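You operate a simulated robot arm through the tools that you are given. There is no shell and no other tool. Be economical: measure what you need, move in short steps, check, and stop when the job is done.

You run a simulated two-armed robot. Do the job below in one go: nothing can be reset, and whatever is moved stays where it is left.

Task
Put three of the steel plugs from the drawer cabinet worktop on the rigging table top. Put one of the green die springs from the packing table top on top of the blue spring there. Do these in any order.

It is judged by the outcome, as a careful person would: the job done as asked, and still so three seconds after it is handed in. It fails if anything else is knocked over, pushed out of place, dropped, spilled or broken.

Robot
Two 7-joint arms with two-finger parallel grippers on one trunk, on a base that drives. Base frame: it is fixed to the floor where the robot stands at the start and does not move with it; the origin is under the middle of the robot, x ahead of it, y to its left, z up. Readings come in mm, degrees, newtons and seconds.
The left shoulder is at the start at [60, 143, 922], the right one opposite. With the tool pointing down near the work surface each hand reaches from about 300 to 720 mm from the robot's upright axis, wherever it stands, measured 20 degrees to its own side. Places, roughly: rigging table top [700, 1100, 700]. Payload 1.57 kg a hand.
Tool frame (each hand has its own): the origin (TCP) lies between the finger pads and is the grasp point; the fingertips stand 30 mm ahead of it; z points along the fingers, y is the line along which they close. Largest opening 110 mm; finger width 24, thickness 12; the body of the gripper, 48 by 112 mm, starts 78 mm behind the TCP.
Orientation is that of the tool frame in the base frame, as a unit quaternion [w, x, y, z]. With the fingers straight down and closing along the base's y, the tool's x points along the base's -x, its y along +y and its z along -z.

Tools
- The arms move only by the tool arm_command. It takes "left_series", "right_series" or both (then of equal length, played together; a hand with none holds still); each is one flat list of numbers, 7 for each row, row after row: the shift along the base's x, y, z in mm, then the turn, a rotation vector about the base's x, y, z in degrees, then the gripper command, from -1 (fully open) to 1 (shut), values between in proportion. In form: [tx, ty, tz, wx, wy, wz, grip, tx, ty, tz, wx, wy, wz, grip, ...]. A call has 1 to 8 rows; each row is the pose to reach, as a shift and turn from the pose commanded when the call began. Each row takes 0.2 s and may step no farther than 50 mm and 8.6 degrees from the row before; otherwise, or with a gripper value out of range, the whole call is refused. A pose out of reach is approached as far as the arm can. The call stops where the force on the tool passes 40 N (or 10 N more than at its start, if that is more) or the arm is blocked; 0.2 s more then pass. The fingers move at their own pace (about 45 mm/s each) and stop on an object; they squeeze with about 25 N. The grip force told is the motor's: it shows also when the fingers shut on nothing. Time passes only in rows, and 0.2 s behind the last, so rows that repeat a pose let the fingers close. It gives the time, the measured TCP pose, the force on the tool (base axes), the opening and the grip force at its end, in the units of the frame above (readings bear some noise), with the torque about the TCP (base axes, N m) and any sound that the robot's microphone picked up.
- Cameras (640 x 400 px; columns grow to the right, rows downward): "scene" is now at [49, -9.4, 1536.4]; the picture's right is [-0.10, -0.99, 0.00], its down [-0.71, 0.07, -0.70] and it looks along [0.69, -0.07, -0.72] (base axes); focal length 248 px, centre (320, 200). "left" rides on the left gripper at [70, -16, -141] in its tool frame; the picture's right is [0.23, 0.97, 0.00], its down [-0.85, 0.20, -0.48] and it looks along [-0.47, 0.11, 0.88] (tool axes); focal length 222 px, centre (320, 200). "right" rides on the right gripper at [70, 16, -141] in its tool frame; the picture's right is [-0.23, 0.97, 0.00], its down [-0.86, -0.20, -0.48] and it looks along [-0.47, -0.11, 0.88] (tool axes); focal length 222 px, centre (320, 200). There is no depth. A picture from a camera that has moved, and an enlarged one, comes with that camera's place and axes in the base frame and with its lens.
- get_image(camera): a new picture of that camera. No time passes.
- lift_body(by): slides the trunk up (or, below 0, down) by that many mm; the arms and the scene camera ride with it, the base frame stays. It gives what a move gives, with no picture.
- roll_base(legs): drives the robot by 1 to 6 legs, each [ahead, left, turn to the left] in mm, mm and degrees, along the robot's own axes; the way and the turn of a leg run together, so that a leg with both is an arc; at most 1500 mm and 180 degrees a leg. The arms and the cameras ride along, it lands a little off, and it stops where it bumps. It gives what a move gives.
- aim_head(pan, tilt): turns the head with the scene camera to pan (to the left, within 86 degrees either way) and tilt (down, from -29 to 69), counted from straight ahead of the robot. It gives what a move gives.
- inspect(camera, box): a new picture of the part [left, top, right, bottom] of that camera's present view, enlarged. No time passes.
- close_job(): hands the job in; it is judged then, once.

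Work in short steps. Places have to be worked out from the pictures, the camera data and where the tool is seen: move nearer, look again, correct. Check each grasp and each placing, and mend what went wrong. You have 165 turns and 130 pictures in all, those below and enlarged ones among them. Open the grippers and draw the arms clear of the work before you hand the job in, unless the task says otherwise; then end with one line.

The tools are called after "Request:" as a command line: name --argument value ..., lists and objects as JSON in quotes. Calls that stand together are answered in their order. arm_command: Moves the arms, as the interface text tells. Its arguments: {"type":"object","properties":{"left_series":{"type":"array"},"right_series":{"type":"array"}},"required":[]} The other tools are called the same way: lift_body (by) slides the trunk up or down; roll_base (legs) drives the base; aim_head (pan, tilt) turns the head that bears the scene camera; get_image (camera) takes a picture; inspect (camera, box) takes an enlarged picture of a part of a camera's view; close_job () hands the job in.

At the start:

```text
time_s: 0.0
left_ee_pos: [523.7, 90.9, 1085.0]
left_ee_rot: [0.0, 0.0, 1.0, 0.0]
left_wrist_force: [-0.4, 0.0, -0.6]
left_ft_torque: [0.01, 0.03, 0.01]
left_width: 110.0
left_finger_force: 0.1
right_ee_pos: [399.8, -229.0, 1082.6]
right_ee_rot: [0.0, 0.0, 1.0, 0.0]
right_wrist_force: [0.0, -0.1, 0.2]
right_ft_torque: [0.0, 0.0, 0.01]
right_width: 110.0
right_finger_force: 0.0
trunk travel left (down, up): [-521.0, 69.0]
robot x, y, heading: [-0.5, 0.4, -0.0]
head pan, tilt: [-5.9, 45.9]
```

scene: 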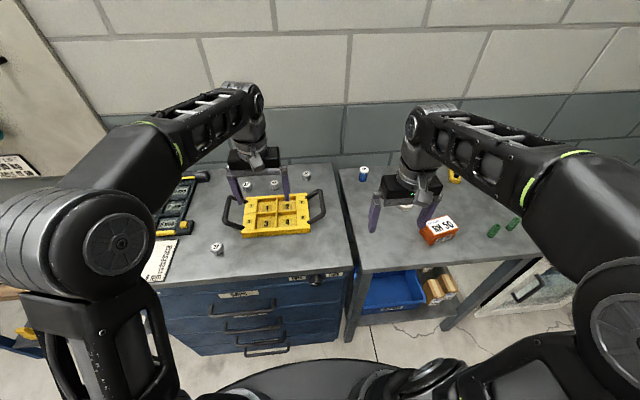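
right: 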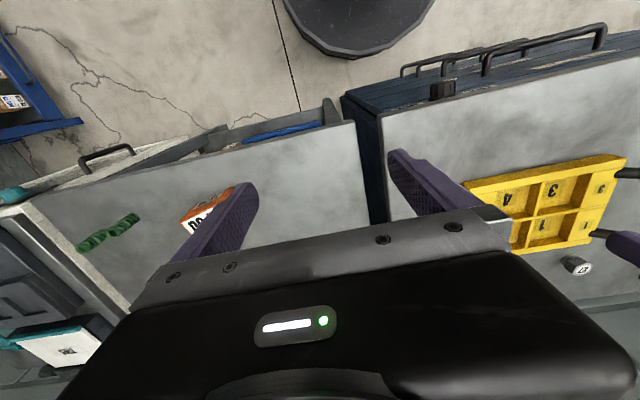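
left: 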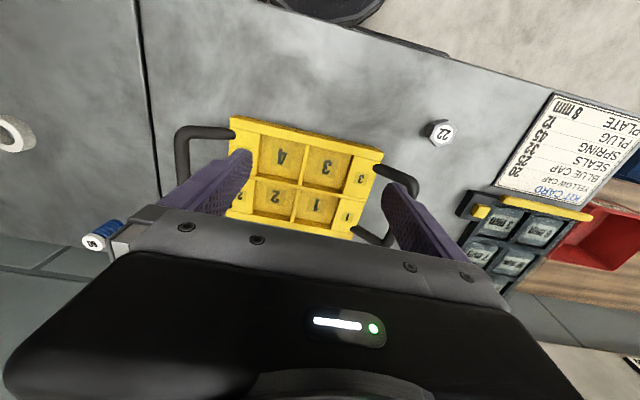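

I start by enlarging the scene view over the cabinet and the packing table to identify the objects.

Request:
inspect --camera "scene" --box '[130, 150, 350, 287]'

Request:
inspect --camera "scene" --box '[340, 150, 560, 287]'

```text
2.91 times, centred on (240, 218) of scene
camera zoom: at [49.0, -9.4, 1536.4], right [-0.1, -0.99, 0.0], down [-0.71, 0.07, -0.7], along [0.69, -0.07, -0.72], focal length 723 px, centre (553, 146)
```

zoom: 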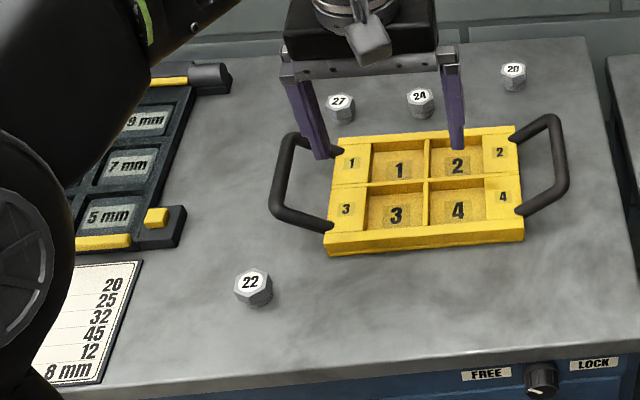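

```text
2.91 times, centred on (450, 218) of scene
camera zoom: at [49.0, -9.4, 1536.4], right [-0.1, -0.99, 0.0], down [-0.71, 0.07, -0.7], along [0.69, -0.07, -0.72], focal length 723 px, centre (-58, 146)
```

zoom: 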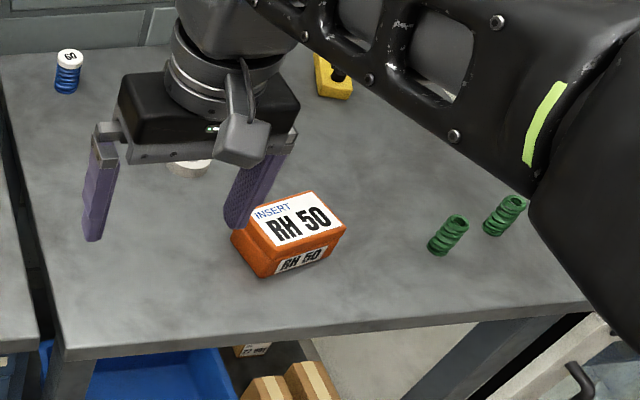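

The cabinet has four plugs (27, 24, 20, 22). The blue spring stands at about (788,-261), and the green springs are near (484,-629) and (504,-709). Next I look left for the rigging table.

Request:
aim_head --pan 60 --tilt 40

Request:
get_image --camera "scene"

```text
time_s: 1.4
left_ee_pos: [524.5, 91.7, 1084.1]
left_ee_rot: [0.0, 0.0, 1.0, -0.001]
left_wrist_force: [-1.0, -0.3, 0.6]
left_ft_torque: [0.0, 0.0, -0.02]
left_width: 110.1
left_finger_force: 0.1
right_ee_pos: [400.1, -229.7, 1083.4]
right_ee_rot: [0.0, 0.0, 1.0, 0.001]
right_wrist_force: [-0.2, 0.3, -0.5]
right_ft_torque: [-0.02, 0.0, 0.02]
right_width: 110.0
right_finger_force: 0.0
trunk travel left (down, up): [-521.0, 69.0]
robot x, y, heading: [-3.3, -1.1, 0.3]
head pan, tilt: [60.0, 40.0]
```

```text
124 pictures are left
camera scene: at [11.4, 72.6, 1545.0], right [0.87, -0.5, 0.0], down [-0.32, -0.56, -0.77], along [0.38, 0.66, -0.64], focal length 248 px, centre (320, 200)
```

scene: 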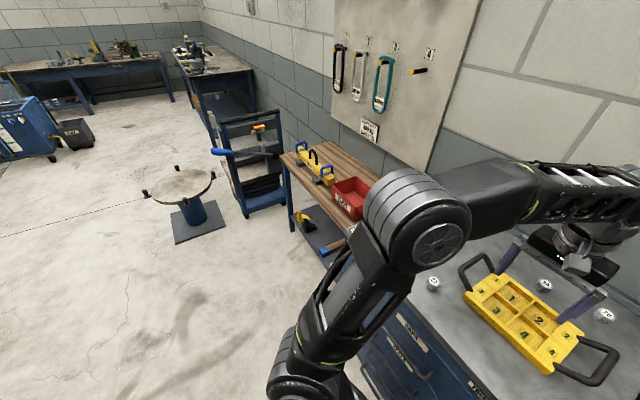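

The rigging table is the wooden one. I enlarge it to find free space.

Request:
inspect --camera "scene" --box '[260, 120, 420, 220]'

```text
4.00 times, centred on (340, 170) of scene
camera zoom: at [11.4, 72.6, 1545.0], right [0.87, -0.5, 0.0], down [-0.32, -0.56, -0.77], along [0.38, 0.66, -0.64], focal length 994 px, centre (240, 320)
```

zoom: 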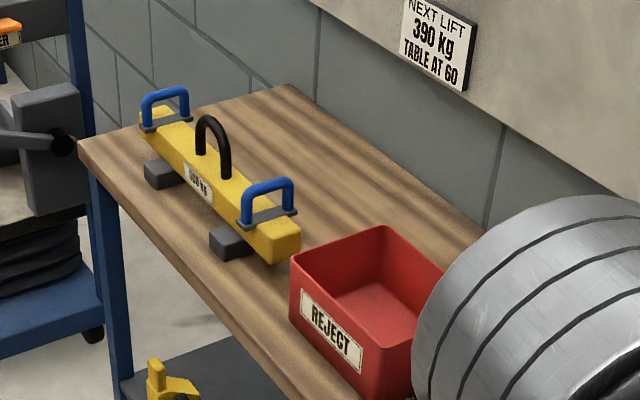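

The rigging table top spans roughly x 490–920, y 750–1480, with free space behind the yellow beam. I start with plug 22: the left hand moves above about (500,268) and looks.

Request:
arm_command --left_series '[0, 44, -20, 0, 0, 0, -1, -5, 88, -40, 0, 0, 0, -1, -10, 132, -60, 0, 0, 0, -1, -15, 176, -80, 0, 0, 0, -1]'

Request:
get_image --camera "left"

```text
time_s: 2.4
left_ee_pos: [510.2, 265.6, 1005.5]
left_ee_rot: [-0.001, 0.0, 1.0, 0.0]
left_wrist_force: [-1.3, -0.7, -0.5]
left_ft_torque: [-0.02, -0.02, -0.01]
left_width: 110.0
left_finger_force: 0.0
right_ee_pos: [400.7, -229.0, 1083.7]
right_ee_rot: [0.0, 0.0, 1.0, 0.0]
right_wrist_force: [-0.3, -0.2, -0.1]
right_ft_torque: [0.02, 0.0, 0.02]
right_width: 110.2
right_finger_force: 0.1
trunk travel left (down, up): [-521.0, 69.0]
robot x, y, heading: [-1.2, 4.9, 0.0]
head pan, tilt: [60.0, 40.0]
```

```text
122 pictures are left
camera left: at [439.8, 248.7, 1147.2], right [-0.23, 0.97, 0.0], down [0.86, 0.2, 0.48], along [0.47, 0.11, -0.88], focal length 222 px, centre (320, 200)
```

left: 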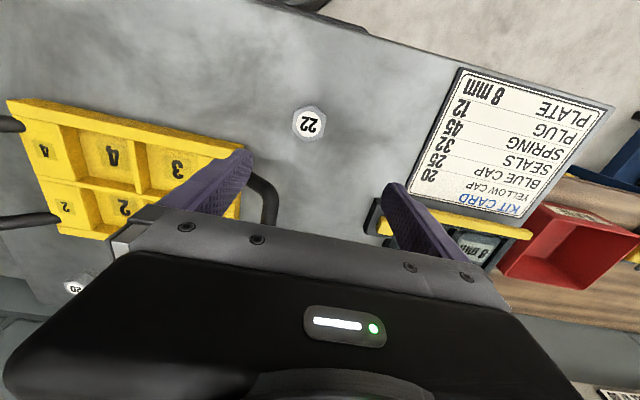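

Combining the scene and wrist rays puts plug 22's top at about (480,247,921), so the worktop is higher than 860. I zoom in to see how the hex is turned.

Request:
inspect --camera "left" --box '[269, 100, 349, 150]'

```text
8.00 times, centred on (309, 125) of left
camera zoom: at [439.8, 248.7, 1147.2], right [-0.23, 0.97, 0.0], down [0.86, 0.2, 0.48], along [0.47, 0.11, -0.88], focal length 1777 px, centre (408, 800)
```

zoom: 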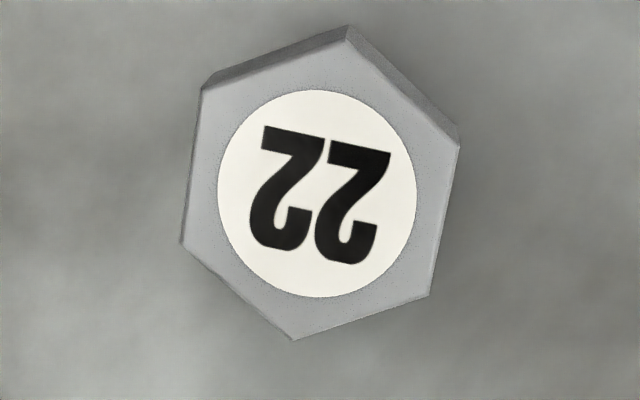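

The flats face almost along y, turned about 5°. I move over the plug, lower so the tips are near z≈898, and view before closing.

Request:
arm_command --left_series '[-30, -18, -20, 0, 0, 5, -1, -30, -18, -50, 0, 0, 5, -1, -30, -18, -77, 0, 0, 5, -1]'

Request:
get_image --camera "left"

```text
time_s: 3.2
left_ee_pos: [481.0, 248.4, 930.3]
left_ee_rot: [0.002, -0.044, 0.999, 0.0]
left_wrist_force: [-0.9, 1.2, 7.0]
left_ft_torque: [0.26, 0.12, 0.05]
left_width: 110.1
left_finger_force: 0.1
right_ee_pos: [399.0, -229.6, 1084.5]
right_ee_rot: [0.0, 0.0, 1.0, 0.0]
right_wrist_force: [0.5, -0.3, 0.9]
right_ft_torque: [0.02, -0.01, 0.0]
right_width: 110.0
right_finger_force: 0.2
trunk travel left (down, up): [-521.0, 69.0]
robot x, y, heading: [-2.6, -0.5, 0.1]
head pan, tilt: [60.0, 40.0]
```

```text
120 pictures are left
camera left: at [411.4, 224.0, 1070.8], right [-0.31, 0.95, 0.0], down [0.83, 0.27, 0.48], along [0.46, 0.15, -0.88], focal length 222 px, centre (320, 200)
```

left: 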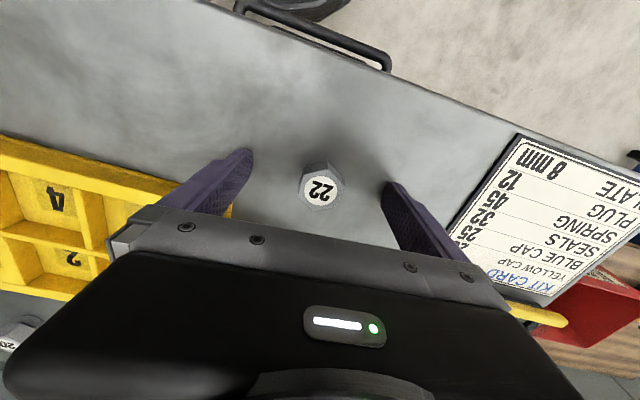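

There is 7 N on the tool, so the tips are touching the worktop: its surface is at about z≈900. I back off 4 mm and close on the plug.

Request:
arm_command --left_series '[0, 0, 4, 0, 0, 0, -1, 0, 0, 4, 0, 0, 0, 1, 0, 0, 4, 0, 0, 0, 1, 0, 0, 4, 0, 0, 0, 1, 0, 0, 4, 0, 0, 0, 1, 0, 0, 4, 0, 0, 0, 1, 0, 0, 4, 0, 0, 0, 1]'

```text
time_s: 4.8
left_ee_pos: [481.1, 248.0, 932.9]
left_ee_rot: [0.0, -0.044, 0.999, -0.001]
left_wrist_force: [0.0, 0.1, -0.1]
left_ft_torque: [-0.02, 0.01, 0.04]
left_width: 34.6
left_finger_force: 24.9
right_ee_pos: [400.7, -229.5, 1084.8]
right_ee_rot: [0.0, 0.0, 1.0, 0.0]
right_wrist_force: [-0.1, -0.3, 0.0]
right_ft_torque: [-0.01, 0.01, 0.02]
right_width: 110.1
right_finger_force: 0.1
trunk travel left (down, up): [-521.0, 69.0]
robot x, y, heading: [1.4, 2.0, 0.1]
head pan, tilt: [60.0, 40.0]
```

Plug gripped (34.6 mm). I lift it clear.

Request:
arm_command --left_series '[0, 0, 50, 0, 0, 0, 1, 0, 0, 100, 0, 0, 0, 1, 0, 0, 140, 0, 0, 0, 1]'

Request:
aim_head --pan 0 --tilt 50

Request:
get_image --camera "scene"

Request:
get_image --camera "left"

```text
time_s: 5.6
left_ee_pos: [478.8, 248.2, 1071.2]
left_ee_rot: [-0.001, -0.044, 0.999, 0.0]
left_wrist_force: [0.4, 0.0, -1.3]
left_ft_torque: [-0.01, 0.0, 0.0]
left_width: 34.5
left_finger_force: 24.8
right_ee_pos: [398.7, -230.2, 1084.3]
right_ee_rot: [0.001, 0.0, 1.0, 0.0]
right_wrist_force: [-0.9, -0.5, -0.6]
right_ft_torque: [0.0, -0.02, 0.0]
right_width: 110.2
right_finger_force: 0.1
trunk travel left (down, up): [-521.0, 69.0]
robot x, y, heading: [-2.0, 2.0, 0.1]
head pan, tilt: [60.0, 40.0]
```

```text
time_s: 6.9
left_ee_pos: [478.8, 247.8, 1071.7]
left_ee_rot: [0.001, -0.044, 0.999, 0.001]
left_wrist_force: [-0.5, -0.3, -0.7]
left_ft_torque: [0.03, -0.03, 0.02]
left_width: 34.7
left_finger_force: 25.1
right_ee_pos: [399.5, -229.4, 1083.1]
right_ee_rot: [0.0, 0.0, 1.0, -0.001]
right_wrist_force: [-0.3, -0.2, 0.4]
right_ft_torque: [-0.07, 0.02, -0.02]
right_width: 110.0
right_finger_force: 0.2
trunk travel left (down, up): [-521.0, 69.0]
robot x, y, heading: [0.1, 1.1, -0.2]
head pan, tilt: [0.0, 50.0]
```

```text
119 pictures are left
camera scene: at [45.9, -0.9, 1530.8], right [0.0, -1.0, 0.0], down [-0.77, 0.0, -0.64], along [0.64, 0.0, -0.77], focal length 248 px, centre (320, 200)
```

scene: 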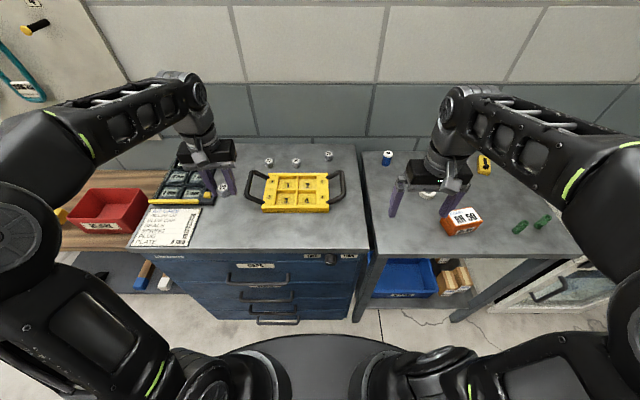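

```text
118 pictures are left
camera left: at [410.0, 224.5, 1211.7], right [-0.31, 0.95, 0.0], down [0.83, 0.27, 0.48], along [0.46, 0.15, -0.88], focal length 222 px, centre (320, 200)
```

left: 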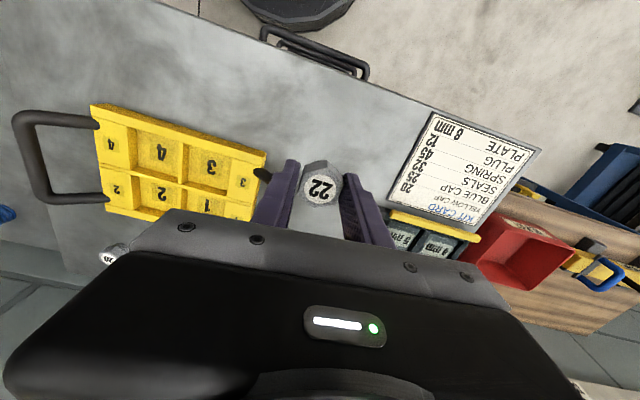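

Plug 22 is held. The base front has about 100 mm of room, so I drive ahead 80 and left 140 to bring the rear plugs within the right hand's reach.

Request:
roll_base --legs '[[80, 140, 0]]'

Request:
get_image --camera "scene"

Request:
get_image --camera "right"

```text
time_s: 8.2
left_ee_pos: [543.1, 360.4, 1072.1]
left_ee_rot: [0.001, -0.04, 0.999, 0.0]
left_wrist_force: [-0.6, 0.2, -0.3]
left_ft_torque: [0.0, -0.06, -0.03]
left_width: 34.5
left_finger_force: 25.3
right_ee_pos: [458.5, -115.6, 1084.4]
right_ee_rot: [0.0, 0.004, 1.0, 0.0]
right_wrist_force: [-0.3, -0.3, 0.7]
right_ft_torque: [-0.01, -0.01, -0.01]
right_width: 109.7
right_finger_force: 0.1
trunk travel left (down, up): [-521.0, 69.0]
robot x, y, heading: [63.6, 118.5, -0.6]
head pan, tilt: [0.0, 50.0]
stopped in leg 1: the robot was blocked; the commanded pose is now the measured one
```

```text
117 pictures are left
camera scene: at [106.8, 116.5, 1530.8], right [-0.01, -1.0, 0.0], down [-0.77, 0.01, -0.64], along [0.64, -0.01, -0.77], focal length 248 px, centre (320, 200)
```

scene: 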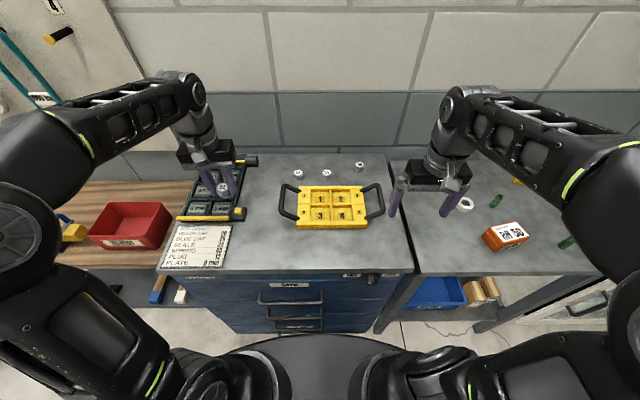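

```text
116 pictures are left
camera right: at [389.5, -98.3, 1226.0], right [0.24, 0.97, 0.0], down [0.85, -0.21, 0.48], along [0.47, -0.11, -0.88], focal length 222 px, centre (320, 200)
```

right: 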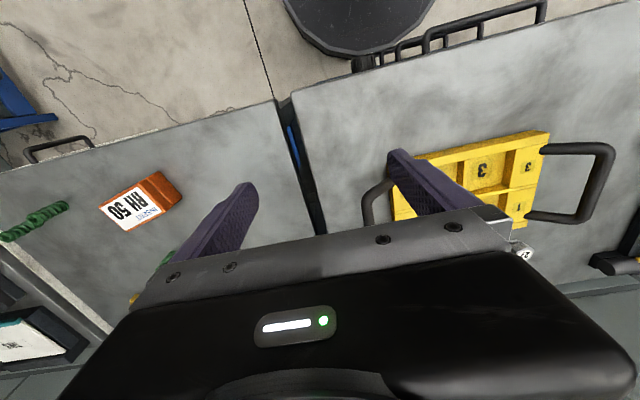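

The base was blocked at x≈64, its limit here. I back off slightly and turn left 30° to bring the right shoulder forward toward plug 24, at about (735,88).

Request:
roll_base --legs '[[-12, 0, 0], [0, 0, 30]]'

Request:
lift_body --by 60

Request:
aim_head --pan -30 --tilt 45

Request:
get_image --camera "scene"

Request:
get_image --camera "right"

```text
time_s: 10.4
left_ee_pos: [351.5, 566.2, 1070.7]
left_ee_rot: [0.001, -0.291, 0.957, 0.0]
left_wrist_force: [0.4, -0.3, -1.3]
left_ft_torque: [0.03, 0.0, 0.0]
left_width: 34.6
left_finger_force: 25.4
right_ee_pos: [511.3, 109.0, 1083.5]
right_ee_rot: [0.0, -0.249, 0.969, 0.0]
right_wrist_force: [-0.8, 0.5, 0.5]
right_ft_torque: [0.0, 0.02, 0.0]
right_width: 109.9
right_finger_force: 0.0
trunk travel left (down, up): [-521.0, 69.0]
robot x, y, heading: [54.0, 114.7, 28.9]
head pan, tilt: [0.0, 50.0]
```

```text
time_s: 11.4
left_ee_pos: [351.0, 565.6, 1130.9]
left_ee_rot: [0.0, -0.291, 0.957, 0.001]
left_wrist_force: [-0.3, 0.1, -1.4]
left_ft_torque: [0.0, 0.03, 0.02]
left_width: 34.8
left_finger_force: 24.6
right_ee_pos: [511.6, 110.1, 1144.8]
right_ee_rot: [0.0, -0.249, 0.969, 0.0]
right_wrist_force: [-1.4, -0.2, 0.6]
right_ft_torque: [-0.02, -0.01, 0.0]
right_width: 110.2
right_finger_force: 0.0
trunk travel left (down, up): [-581.0, 9.0]
robot x, y, heading: [48.4, 118.9, 29.0]
head pan, tilt: [0.0, 50.0]
```

```text
time_s: 12.4
left_ee_pos: [351.2, 565.6, 1129.7]
left_ee_rot: [0.0, -0.291, 0.957, 0.001]
left_wrist_force: [0.4, -0.5, -0.9]
left_ft_torque: [0.02, 0.0, -0.04]
left_width: 34.3
left_finger_force: 24.9
right_ee_pos: [511.5, 109.0, 1143.8]
right_ee_rot: [0.0, -0.249, 0.969, 0.0]
right_wrist_force: [0.6, -0.9, -1.0]
right_ft_torque: [0.02, 0.01, 0.02]
right_width: 110.1
right_finger_force: 0.0
trunk travel left (down, up): [-581.0, 9.0]
robot x, y, heading: [47.4, 118.6, 28.9]
head pan, tilt: [-30.0, 45.0]
```

```text
115 pictures are left
camera scene: at [104.4, 100.8, 1597.7], right [-0.02, -1.0, 0.0], down [-0.71, 0.01, -0.71], along [0.71, -0.01, -0.71], focal length 248 px, centre (320, 200)
```

scene: 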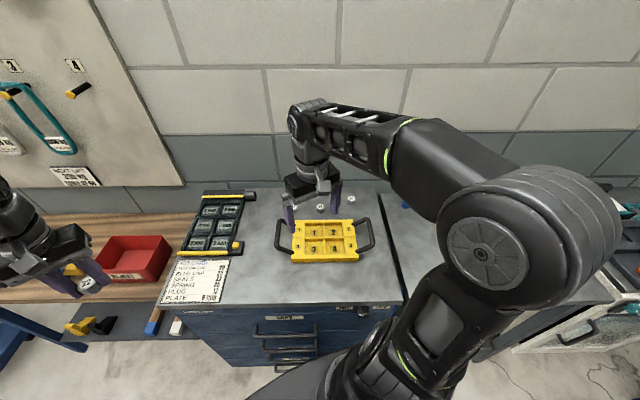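

```text
114 pictures are left
camera right: at [442.8, 90.2, 1285.6], right [-0.27, 0.96, 0.0], down [0.85, 0.24, 0.48], along [0.46, 0.13, -0.88], focal length 222 px, centre (320, 200)
```

right: 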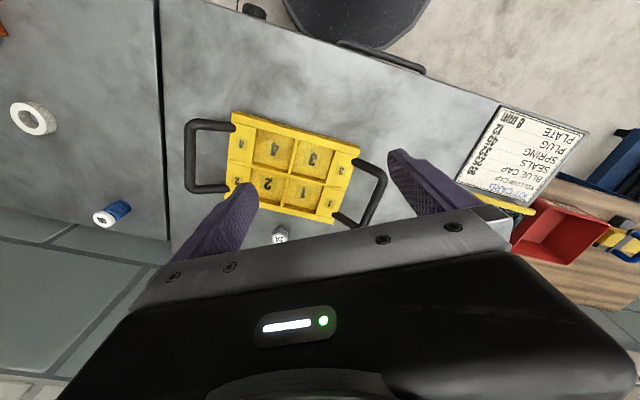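

I move the right hand toward plug 24 at about (700,90), staying high.

Request:
arm_command --right_series '[45, -5, -10, 0, 0, -6, -1, 90, -10, -20, 0, 0, -12, -1, 135, -15, -40, 0, 0, -18, -1, 180, -20, -60, 0, 0, -24, -1]'

Request:
get_image --camera "right"

```text
time_s: 13.4
left_ee_pos: [352.5, 567.2, 1129.8]
left_ee_rot: [0.0, -0.291, 0.957, -0.001]
left_wrist_force: [-0.4, 0.4, -2.4]
left_ft_torque: [0.0, 0.02, 0.02]
left_width: 34.3
left_finger_force: 25.1
right_ee_pos: [693.5, 93.6, 1081.0]
right_ee_rot: [0.0, -0.042, 0.999, 0.0]
right_wrist_force: [0.2, 1.0, -0.1]
right_ft_torque: [-0.03, -0.03, 0.03]
right_width: 109.8
right_finger_force: 0.1
trunk travel left (down, up): [-581.0, 9.0]
robot x, y, heading: [50.2, 113.9, 28.7]
head pan, tilt: [-30.0, 45.0]
```

```text
113 pictures are left
camera right: at [622.3, 103.2, 1223.4], right [0.15, 0.99, 0.0], down [0.87, -0.13, 0.48], along [0.47, -0.07, -0.88], focal length 222 px, centre (320, 200)
```

right: 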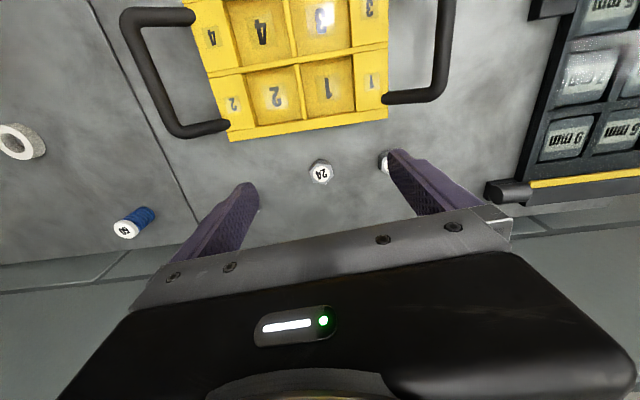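

Plug 24 is at (735,85). I zoom in for the hex orientation.

Request:
inspect --camera "right" --box '[280, 144, 360, 194]'

```text
8.00 times, centred on (320, 169) of right
camera zoom: at [622.3, 103.2, 1223.4], right [0.15, 0.99, 0.0], down [0.87, -0.13, 0.48], along [0.47, -0.07, -0.88], focal length 1777 px, centre (320, 448)
```

zoom: 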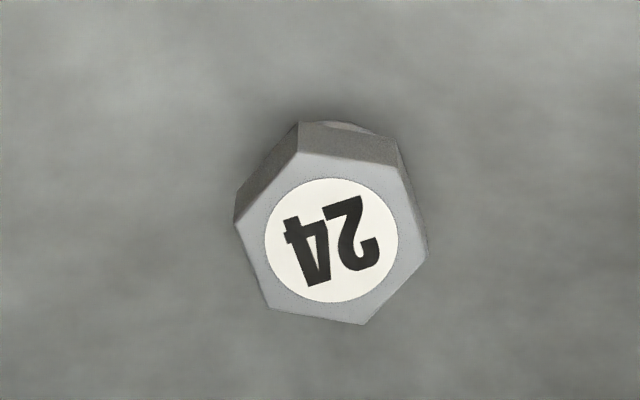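

Its flats need a further +4.5° of yaw. I move to (742,87), narrow the opening to about 70 mm to avoid plug 27, descend partway and check.

Request:
arm_command --right_series '[25, -4, -20, 0, 0, 4.5, -0.2, 49, -7, -40, 0, 0, 4.5, -0.2, 49, -7, -70, 0, 0, 4.5, -0.2, 49, -7, -100, 0, 0, 4.5, -0.2, 49, -7, -100, 0, 0, 4.5, -0.2]'

Request:
get_image --camera "right"

```text
time_s: 14.6
left_ee_pos: [351.1, 565.1, 1129.7]
left_ee_rot: [0.001, -0.291, 0.957, 0.0]
left_wrist_force: [-0.5, 0.7, -1.2]
left_ft_torque: [0.02, 0.0, -0.02]
left_width: 34.6
left_finger_force: 25.0
right_ee_pos: [740.2, 82.3, 985.7]
right_ee_rot: [0.0, -0.081, 0.997, 0.001]
right_wrist_force: [0.5, -0.2, 0.8]
right_ft_torque: [-0.02, 0.0, -0.04]
right_width: 66.0
right_finger_force: 0.1
trunk travel left (down, up): [-581.0, 9.0]
robot x, y, heading: [47.2, 117.5, 28.9]
head pan, tilt: [-30.0, 45.0]
```

```text
111 pictures are left
camera right: at [669.1, 88.1, 1127.0], right [0.07, 1.0, 0.0], down [0.88, -0.06, 0.48], along [0.48, -0.03, -0.88], focal length 222 px, centre (320, 200)
```

right: 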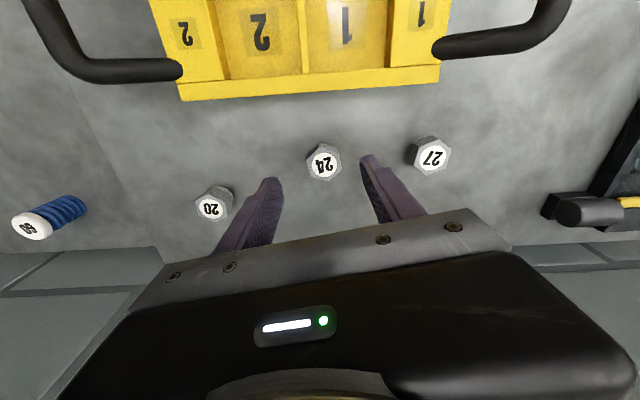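

Alignment is good, with a 4 mm correction in y. I descend and close.

Request:
arm_command --right_series '[0, 4, -25, 0, 0, 0, -0.2, 0, 4, -50, 0, 0, 0, -0.2, 0, 4, -50, 0, 0, 0, 1, 0, 4, -50, 0, 0, 0, 1, 0, 4, -50, 0, 0, 0, 1, 0, 4, -50, 0, 0, 0, 1]'

```text
time_s: 16.0
left_ee_pos: [350.7, 566.3, 1130.3]
left_ee_rot: [0.0, -0.291, 0.957, -0.001]
left_wrist_force: [0.0, 0.0, -0.8]
left_ft_torque: [-0.02, 0.01, -0.04]
left_width: 34.6
left_finger_force: 25.1
right_ee_pos: [740.3, 86.4, 934.3]
right_ee_rot: [-0.001, -0.081, 0.997, 0.0]
right_wrist_force: [-0.6, -0.1, -0.2]
right_ft_torque: [0.04, 0.0, -0.03]
right_width: 34.6
right_finger_force: 24.5
trunk travel left (down, up): [-581.0, 9.0]
robot x, y, heading: [52.8, 116.1, 29.2]
head pan, tilt: [-30.0, 45.0]
```

Plug 24 is gripped. I lift it and draw it back toward the robot.

Request:
arm_command --right_series '[0, 0, 40, 0, 0, 0, 1, 0, 0, 85, 0, 0, 0, 1, 0, 0, 130, 0, 0, 0, 1, -45, 0, 160, 0, 0, 6, 1, -90, 0, 180, 0, 0, 12, 1, -135, 0, 180, 0, 0, 18, 1, -180, 0, 180, 0, 0, 22, 1, -220, 0, 180, 0, 0, 22, 1]'

Request:
get_image --camera "right"

```text
refused: row 4 steps farther than a row can; nothing moved
```

```text
110 pictures are left
camera right: at [669.6, 91.5, 1076.4], right [0.07, 1.0, 0.0], down [0.88, -0.06, 0.48], along [0.48, -0.03, -0.88], focal length 222 px, centre (320, 200)
```

right: 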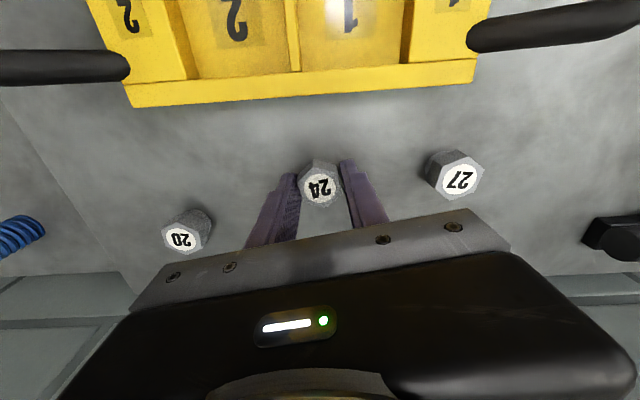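

One step was too long, so I retry with shorter rows.

Request:
arm_command --right_series '[0, 0, 40, 0, 0, 0, 1, 0, 0, 85, 0, 0, 0, 1, 0, 0, 130, 0, 0, 0, 1, -40, 0, 150, 0, 0, 6, 1, -80, 0, 170, 0, 0, 12, 1, -125, 0, 180, 0, 0, 18, 1, -170, 0, 180, 0, 0, 22, 1, -215, 0, 180, 0, 0, 22, 1]'

Request:
roll_base --legs '[[-60, 0, 0], [0, 0, -29], [0, 800, 0]]'

Request:
aim_head --pan 15 --tilt 50

Request:
get_image --camera "scene"

Request:
get_image --camera "left"

```text
time_s: 17.8
left_ee_pos: [350.5, 565.6, 1130.9]
left_ee_rot: [0.002, -0.292, 0.957, 0.0]
left_wrist_force: [-1.1, 0.0, -1.1]
left_ft_torque: [0.03, -0.03, 0.01]
left_width: 34.5
left_finger_force: 25.1
right_ee_pos: [523.6, 85.4, 1113.6]
right_ee_rot: [0.001, -0.27, 0.963, 0.001]
right_wrist_force: [0.0, -0.4, -1.3]
right_ft_torque: [0.01, -0.01, -0.01]
right_width: 34.8
right_finger_force: 25.5
trunk travel left (down, up): [-581.0, 9.0]
robot x, y, heading: [51.1, 117.9, 29.0]
head pan, tilt: [-30.0, 45.0]
```

```text
time_s: 24.0
left_ee_pos: [479.3, 1127.8, 1130.2]
left_ee_rot: [0.0, -0.044, 0.999, 0.0]
left_wrist_force: [0.7, 0.5, -1.0]
left_ft_torque: [-0.05, 0.0, -0.01]
left_width: 34.5
left_finger_force: 24.9
right_ee_pos: [399.0, 623.3, 1112.0]
right_ee_rot: [0.0, -0.02, 1.0, 0.0]
right_wrist_force: [0.8, 0.2, -0.3]
right_ft_torque: [0.01, -0.01, 0.0]
right_width: 34.8
right_finger_force: 24.7
trunk travel left (down, up): [-581.0, 9.0]
robot x, y, heading: [0.0, 877.2, -0.1]
head pan, tilt: [-30.0, 45.0]
```

```text
time_s: 25.1
left_ee_pos: [478.1, 1128.8, 1130.4]
left_ee_rot: [0.0, -0.044, 0.999, 0.0]
left_wrist_force: [1.0, 0.3, -1.4]
left_ft_torque: [0.01, 0.01, 0.01]
left_width: 34.4
left_finger_force: 25.0
right_ee_pos: [397.9, 622.9, 1112.2]
right_ee_rot: [0.0, -0.02, 1.0, 0.001]
right_wrist_force: [-0.1, 0.3, -0.5]
right_ft_torque: [0.0, -0.03, -0.03]
right_width: 34.7
right_finger_force: 24.7
trunk travel left (down, up): [-581.0, 9.0]
robot x, y, heading: [-3.0, 881.0, -0.1]
head pan, tilt: [15.0, 50.0]
```

```text
109 pictures are left
camera scene: at [41.7, 898.7, 1590.8], right [0.26, -0.97, 0.0], down [-0.74, -0.2, -0.64], along [0.62, 0.16, -0.77], focal length 248 px, centre (320, 200)
```

scene: 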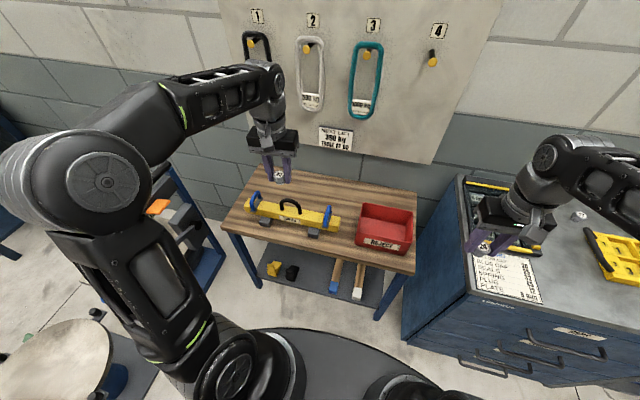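

```text
108 pictures are left
camera left: at [409.0, 1104.0, 1271.8], right [-0.31, 0.95, 0.0], down [0.83, 0.27, 0.48], along [0.46, 0.15, -0.88], focal length 222 px, centre (320, 200)
```

left: 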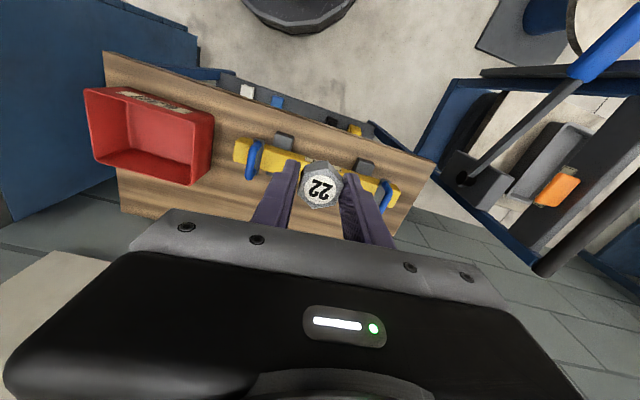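

The rigging table spans x≈497–895, y≈660–1450 at z≈708, and is free behind the beam (x 690–880, y 950–1400). I drive so both arms face that area, then lower the trunk.

Request:
roll_base --legs '[[0, 250, 0], [70, 0, 0]]'

Request:
arm_command --left_series '[45, 0, 0, 0, 0, 0, 1, 90, 0, 0, 0, 0, 0, 1, 135, 0, 0, 0, 0, 0, 1, 170, 0, 0, 0, 0, 0, 1]' --right_series '[45, 15, 0, 0, 0, 0, 1, 90, 30, 0, 0, 0, 0, 1, 135, 45, 0, 0, 0, 0, 1, 180, 60, 0, 0, 0, 0, 1]'

Request:
get_image --camera "scene"

Request:
get_image --camera "right"

Request:
get_image --camera "left"

```text
time_s: 27.6
left_ee_pos: [551.5, 1381.1, 1130.3]
left_ee_rot: [0.0, -0.041, 0.999, 0.0]
left_wrist_force: [0.7, 0.0, -0.5]
left_ft_torque: [0.02, 0.06, 0.01]
left_width: 34.4
left_finger_force: 24.3
right_ee_pos: [470.9, 877.1, 1111.0]
right_ee_rot: [0.0, -0.02, 1.0, 0.0]
right_wrist_force: [-0.4, 0.3, -1.2]
right_ft_torque: [0.01, 0.04, 0.01]
right_width: 34.7
right_finger_force: 25.4
trunk travel left (down, up): [-581.0, 9.0]
robot x, y, heading: [70.7, 1134.5, -0.5]
head pan, tilt: [15.0, 50.0]
```

```text
time_s: 28.6
left_ee_pos: [631.0, 1381.6, 1131.3]
left_ee_rot: [0.001, -0.042, 0.999, 0.0]
left_wrist_force: [0.9, 1.2, -2.4]
left_ft_torque: [-0.04, -0.02, -0.04]
left_width: 34.3
left_finger_force: 24.9
left hand out of reach, approached as far as the arm can: row 2, 3, 4
right_ee_pos: [652.0, 938.0, 1112.3]
right_ee_rot: [-0.001, -0.019, 1.0, -0.001]
right_wrist_force: [0.4, -0.7, -0.3]
right_ft_torque: [0.01, 0.05, 0.02]
right_width: 34.7
right_finger_force: 24.9
trunk travel left (down, up): [-581.0, 9.0]
robot x, y, heading: [71.1, 1132.0, -0.6]
head pan, tilt: [15.0, 50.0]
```

```text
107 pictures are left
camera scene: at [114.7, 1154.7, 1590.7], right [0.25, -0.97, 0.0], down [-0.74, -0.19, -0.64], along [0.62, 0.16, -0.77], focal length 248 px, centre (320, 200)
```

scene: 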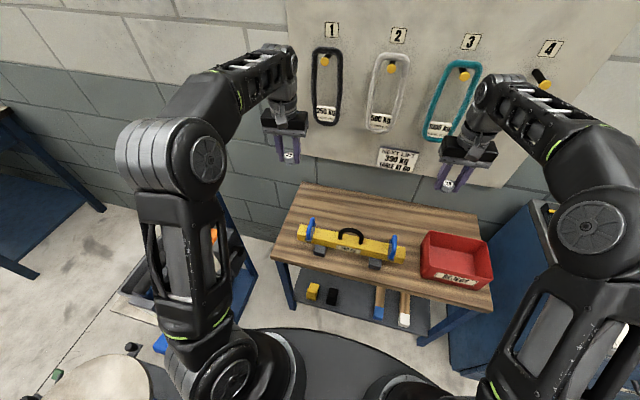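

```text
106 pictures are left
camera right: at [581.7, 952.4, 1253.8], right [0.19, 0.98, 0.0], down [0.86, -0.17, 0.48], along [0.47, -0.09, -0.88], focal length 222 px, centre (320, 200)
```

right: 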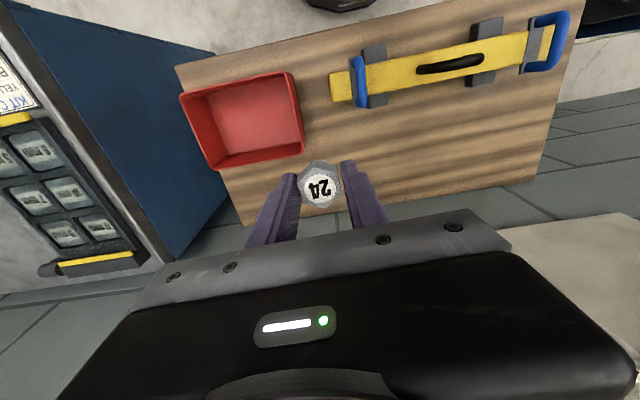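

```text
105 pictures are left
camera left: at [562.0, 1358.4, 1272.4], right [-0.31, 0.95, 0.0], down [0.84, 0.27, 0.48], along [0.46, 0.15, -0.88], focal length 222 px, centre (320, 200)
```

left: 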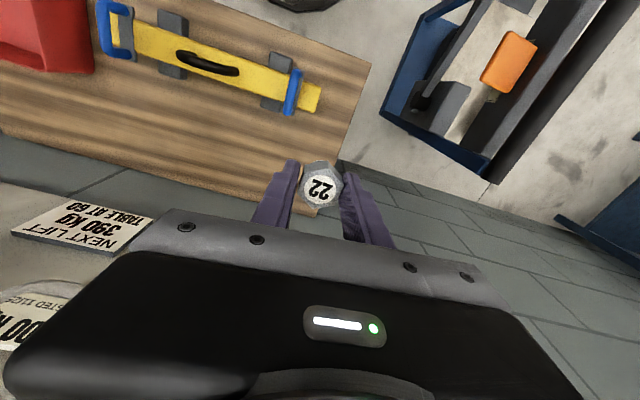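

The left hand sits too far left. I bring it to y≈1240 with its target near the right of reach, then lower the trunk 190 mm.

Request:
arm_command --left_series '[10, -45, 0, 0, 0, 0, 1, 20, -90, 0, 0, 0, 0, 1, 30, -135, 0, 0, 0, 0, 1, 40, -150, 0, 0, 0, 0, 1]' --right_series '[15, 10, 0, 0, 0, 0, 1, 30, 20, 0, 0, 0, 0, 1, 45, 30, 0, 0, 0, 0, 1, 60, 40, 0, 0, 0, 0, 1]'

Request:
lift_body --by -190

Request:
get_image --camera "right"

Request:
get_image --camera "left"

Request:
get_image --camera "scene"

```text
time_s: 29.6
left_ee_pos: [640.6, 1341.3, 1133.0]
left_ee_rot: [0.005, -0.043, 0.999, -0.001]
left_wrist_force: [-0.3, 1.1, -0.8]
left_ft_torque: [-0.08, -0.02, 0.01]
left_width: 34.5
left_finger_force: 25.0
left hand out of reach, approached as far as the arm can: row 2, 3, 4
right_ee_pos: [653.8, 970.2, 1121.6]
right_ee_rot: [0.004, -0.019, 1.0, 0.001]
right_wrist_force: [1.1, 0.4, -0.8]
right_ft_torque: [-0.06, -0.01, 0.01]
right_width: 34.5
right_finger_force: 24.8
right hand out of reach, approached as far as the arm can: row 1, 2, 3, 4
trunk travel left (down, up): [-581.0, 9.0]
robot x, y, heading: [70.2, 1134.8, -0.5]
head pan, tilt: [15.0, 50.0]
```

```text
time_s: 31.7
left_ee_pos: [640.2, 1336.5, 943.6]
left_ee_rot: [0.004, -0.042, 0.999, 0.0]
left_wrist_force: [-0.1, 0.9, -0.9]
left_ft_torque: [0.02, 0.03, 0.01]
left_width: 34.2
left_finger_force: 25.2
right_ee_pos: [655.7, 966.9, 929.3]
right_ee_rot: [0.003, -0.018, 1.0, 0.003]
right_wrist_force: [0.0, -0.3, -1.6]
right_ft_torque: [0.0, 0.01, 0.01]
right_width: 34.7
right_finger_force: 25.2
trunk travel left (down, up): [-391.0, 199.0]
robot x, y, heading: [69.5, 1138.7, -0.3]
head pan, tilt: [15.0, 50.0]
```

```text
104 pictures are left
camera right: at [584.2, 980.4, 1071.7], right [0.19, 0.98, 0.01], down [0.86, -0.17, 0.48], along [0.48, -0.09, -0.87], focal length 222 px, centre (320, 200)
```

right: 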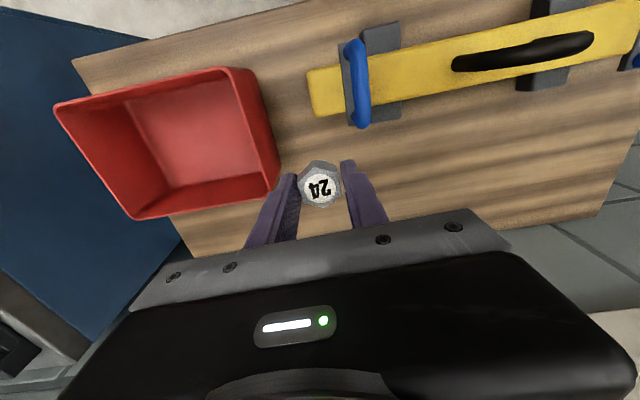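

```text
103 pictures are left
camera left: at [570.2, 1313.4, 1084.0], right [-0.31, 0.95, 0.0], down [0.83, 0.27, 0.49], along [0.46, 0.15, -0.87], focal length 222 px, centre (320, 200)
```

left: 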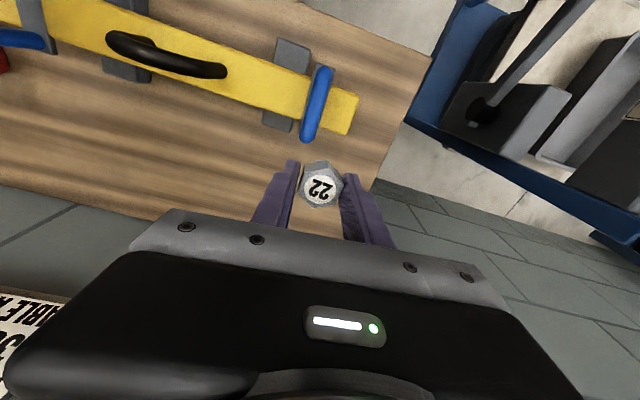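

```text
102 pictures are left
camera scene: at [112.9, 1153.7, 1400.8], right [0.25, -0.97, 0.0], down [-0.74, -0.19, -0.64], along [0.62, 0.16, -0.77], focal length 248 px, centre (320, 200)
```

scene: 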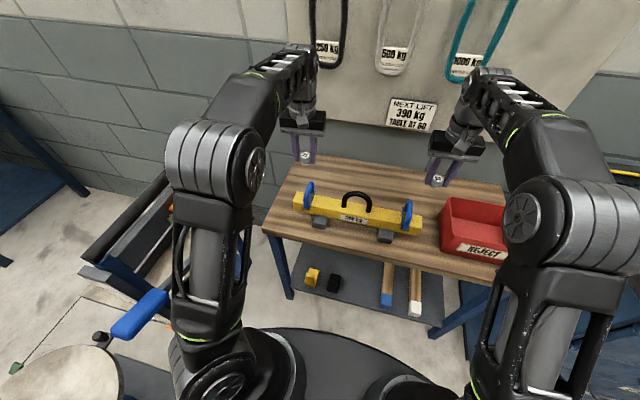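

Reach shrinks when the hands are above the shoulders. Lowering the hands restores it, so I descend 100 mm, still well above everything, and see where they settle.

Request:
arm_command --left_series '[0, 0, -35, 0, 0, 0, 1, 0, 0, -70, 0, 0, 0, 1, 0, 0, -70, 0, 0, 0, 1]' --right_series '[0, 0, -25, 0, 0, 0, 1, 0, 0, -50, 0, 0, 0, 1, 0, 0, -50, 0, 0, 0, 1]'

```text
time_s: 32.5
left_ee_pos: [641.6, 1336.1, 874.1]
left_ee_rot: [0.006, -0.043, 0.999, 0.0]
left_wrist_force: [5.0, 0.9, 8.5]
left_ft_torque: [-0.04, -0.05, 0.18]
left_width: 34.4
left_finger_force: 25.0
right_ee_pos: [655.5, 965.4, 879.7]
right_ee_rot: [0.004, -0.017, 1.0, 0.003]
right_wrist_force: [0.5, 0.0, -1.4]
right_ft_torque: [-0.01, -0.02, -0.03]
right_width: 34.4
right_finger_force: 24.6
trunk travel left (down, up): [-391.0, 199.0]
robot x, y, heading: [70.8, 1138.5, -0.3]
head pan, tilt: [15.0, 50.0]
```

The left tool reads 8.5 N, so it may be touching the beam's shackle. I lift it 40 mm and look.

Request:
arm_command --left_series '[0, 0, 20, 0, 0, 0, 1, 0, 0, 40, 0, 0, 0, 1]'

Request:
get_image --camera "left"

Request:
get_image --camera "scene"

```text
time_s: 33.1
left_ee_pos: [640.0, 1337.0, 913.5]
left_ee_rot: [0.004, -0.042, 0.999, 0.001]
left_wrist_force: [-0.9, -0.4, -1.1]
left_ft_torque: [-0.02, 0.02, 0.0]
left_width: 34.5
left_finger_force: 25.1
right_ee_pos: [654.5, 968.2, 880.7]
right_ee_rot: [0.005, -0.019, 1.0, 0.003]
right_wrist_force: [-0.2, 0.9, -1.3]
right_ft_torque: [-0.01, -0.01, -0.02]
right_width: 34.9
right_finger_force: 25.5
trunk travel left (down, up): [-391.0, 199.0]
robot x, y, heading: [70.2, 1132.4, -0.2]
head pan, tilt: [15.0, 50.0]
```

```text
101 pictures are left
camera left: at [570.0, 1313.9, 1054.3], right [-0.31, 0.95, 0.0], down [0.83, 0.27, 0.49], along [0.46, 0.15, -0.87], focal length 222 px, centre (320, 200)
```

left: 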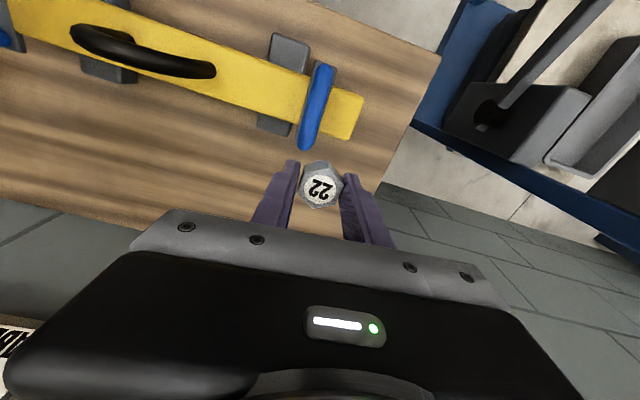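

```text
100 pictures are left
camera scene: at [112.8, 1153.7, 1400.7], right [0.25, -0.97, 0.0], down [-0.74, -0.19, -0.64], along [0.62, 0.16, -0.77], focal length 248 px, centre (320, 200)
```

scene: 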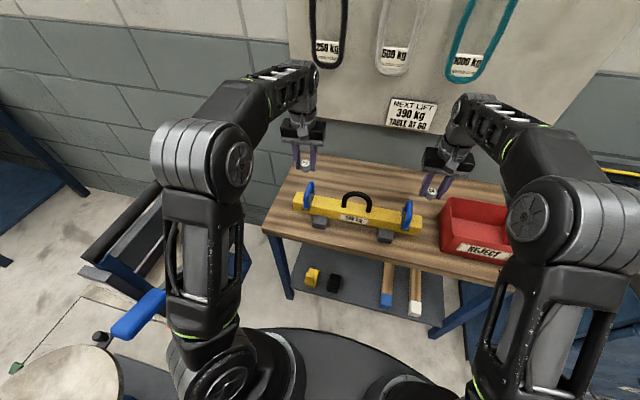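

The beam has not moved. The shackle top is at about (619,1320,840). I move both hands forward behind the beam, staying high.

Request:
arm_command --left_series '[25, -25, 0, 0, 0, 0, 1, 55, -55, 0, 0, 0, 0, 1, 85, -85, 0, 0, 0, 0, 1, 105, -105, 0, 0, 0, 0, 1, 105, -105, 0, 0, 0, 0, 1]' --right_series '[20, 10, 0, 0, 0, 0, 1, 45, 20, 0, 0, 0, 0, 1, 70, 30, 0, 0, 0, 0, 1, 90, 35, 0, 0, 0, 0, 1, 90, 35, 0, 0, 0, 0, 1]'

Request:
get_image --camera "right"

Request:
get_image --camera "left"

```text
time_s: 34.3
left_ee_pos: [680.4, 1296.8, 912.8]
left_ee_rot: [0.005, -0.041, 0.999, -0.001]
left_wrist_force: [0.2, 0.3, -1.0]
left_ft_torque: [-0.02, -0.02, 0.02]
left_width: 34.1
left_finger_force: 25.0
left hand out of reach, approached as far as the arm can: row 2, 3, 4, 5
right_ee_pos: [702.1, 985.2, 881.6]
right_ee_rot: [0.004, -0.018, 1.0, 0.003]
right_wrist_force: [-0.2, -0.2, -1.3]
right_ft_torque: [-0.01, -0.01, 0.03]
right_width: 34.4
right_finger_force: 24.8
right hand out of reach, approached as far as the arm can: row 3, 4, 5
trunk travel left (down, up): [-391.0, 199.0]
robot x, y, heading: [70.3, 1133.1, -0.3]
head pan, tilt: [15.0, 50.0]
```

```text
99 pictures are left
camera right: at [630.2, 999.6, 1023.3], right [0.19, 0.98, 0.01], down [0.86, -0.17, 0.48], along [0.48, -0.09, -0.88], focal length 222 px, centre (320, 200)
```

right: 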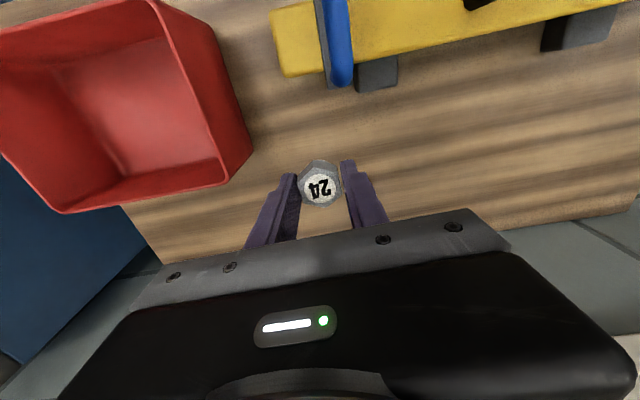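

```text
98 pictures are left
camera left: at [609.5, 1273.6, 1052.9], right [-0.31, 0.95, 0.0], down [0.83, 0.27, 0.49], along [0.47, 0.15, -0.87], focal length 222 px, centre (320, 200)
```

left: 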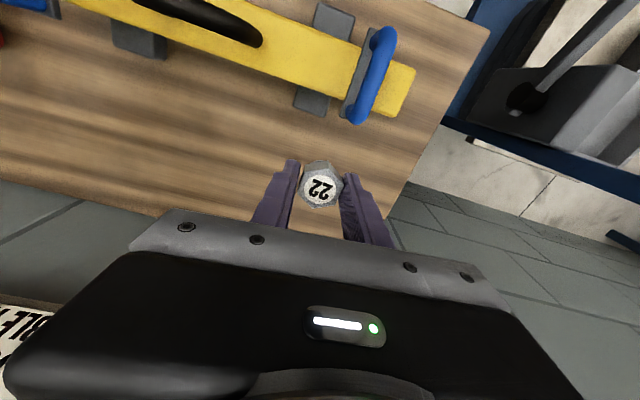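

I shift the left hand to about (705,1230) and the right to about (715,985) while descending, since lower means farther reach.

Request:
arm_command --left_series '[6, -25, 0, 0, 0, 0, 1, 12, -45, -10, 0, 0, 0, 1, 18, -65, -30, 0, 0, 0, 1, 25, -68, -70, 0, 0, 0, 1, 28, -68, -110, 0, 0, 0, 1, 28, -68, -110, 0, 0, 0, 1]' --right_series '[0, 0, -15, 0, 0, 0, 1, 3, 0, -30, 0, 0, 0, 1, 6, 0, -45, 0, 0, 0, 1, 9, 0, -60, 0, 0, 0, 1, 12, 0, -80, 0, 0, 0, 1, 12, 0, -80, 0, 0, 0, 1]'

Request:
get_image --camera "right"

Request:
get_image --camera "left"

```text
time_s: 35.7
left_ee_pos: [707.9, 1231.5, 801.8]
left_ee_rot: [0.004, -0.042, 0.999, 0.0]
left_wrist_force: [0.1, -0.5, -0.9]
left_ft_torque: [-0.03, -0.03, 0.02]
left_width: 34.5
left_finger_force: 25.6
left hand out of reach, approached as far as the arm can: row 1, 2
right_ee_pos: [713.9, 986.2, 801.8]
right_ee_rot: [0.003, -0.017, 1.0, 0.002]
right_wrist_force: [0.1, 0.7, -1.2]
right_ft_torque: [-0.01, -0.01, 0.01]
right_width: 34.5
right_finger_force: 25.4
trunk travel left (down, up): [-391.0, 199.0]
robot x, y, heading: [70.8, 1133.5, -0.1]
head pan, tilt: [15.0, 50.0]
```

```text
97 pictures are left
camera right: at [642.6, 999.2, 942.7], right [0.19, 0.98, 0.01], down [0.86, -0.17, 0.48], along [0.48, -0.09, -0.88], focal length 222 px, centre (320, 200)
```

right: 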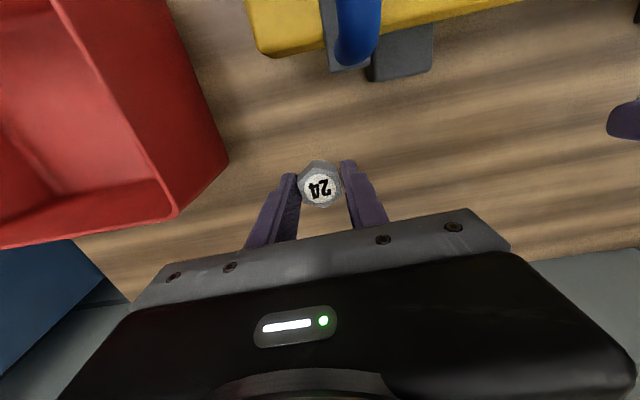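

```text
96 pictures are left
camera left: at [637.3, 1206.9, 942.4], right [-0.31, 0.95, 0.0], down [0.83, 0.27, 0.49], along [0.46, 0.15, -0.87], focal length 222 px, centre (320, 200)
```

left: 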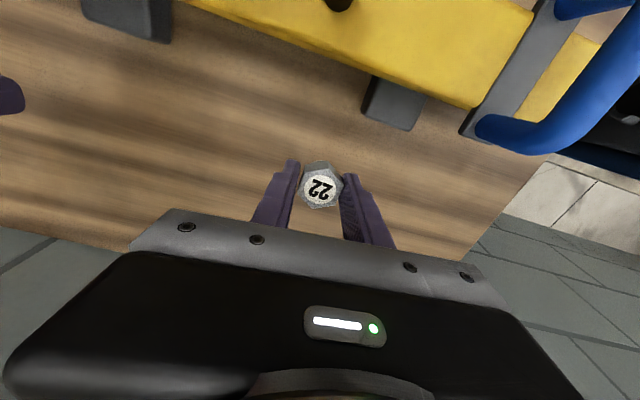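

Both plugs are over free table. I descend to TCP z≈750 and then in small steps until contact.

Request:
arm_command --left_series '[0, 0, -30, 0, 0, 0, 1, 0, 0, -48, 0, 0, 0, 1, 0, 0, -53, 0, 0, 0, 1]' --right_series '[0, 0, -30, 0, 0, 0, 1, 0, 0, -48, 0, 0, 0, 1, 0, 0, -53, 0, 0, 0, 1]'

```text
time_s: 36.5
left_ee_pos: [706.5, 1231.6, 752.0]
left_ee_rot: [0.007, -0.042, 0.999, 0.0]
left_wrist_force: [-1.8, 0.1, 6.7]
left_ft_torque: [0.02, 0.17, -0.02]
left_width: 34.1
left_finger_force: 25.0
right_ee_pos: [715.3, 987.3, 753.6]
right_ee_rot: [0.008, -0.017, 1.0, 0.003]
right_wrist_force: [1.1, -0.5, 20.3]
right_ft_torque: [-0.04, 0.07, -0.05]
right_width: 35.0
right_finger_force: 24.8
trunk travel left (down, up): [-391.0, 199.0]
robot x, y, heading: [70.3, 1132.4, -0.3]
head pan, tilt: [15.0, 50.0]
```

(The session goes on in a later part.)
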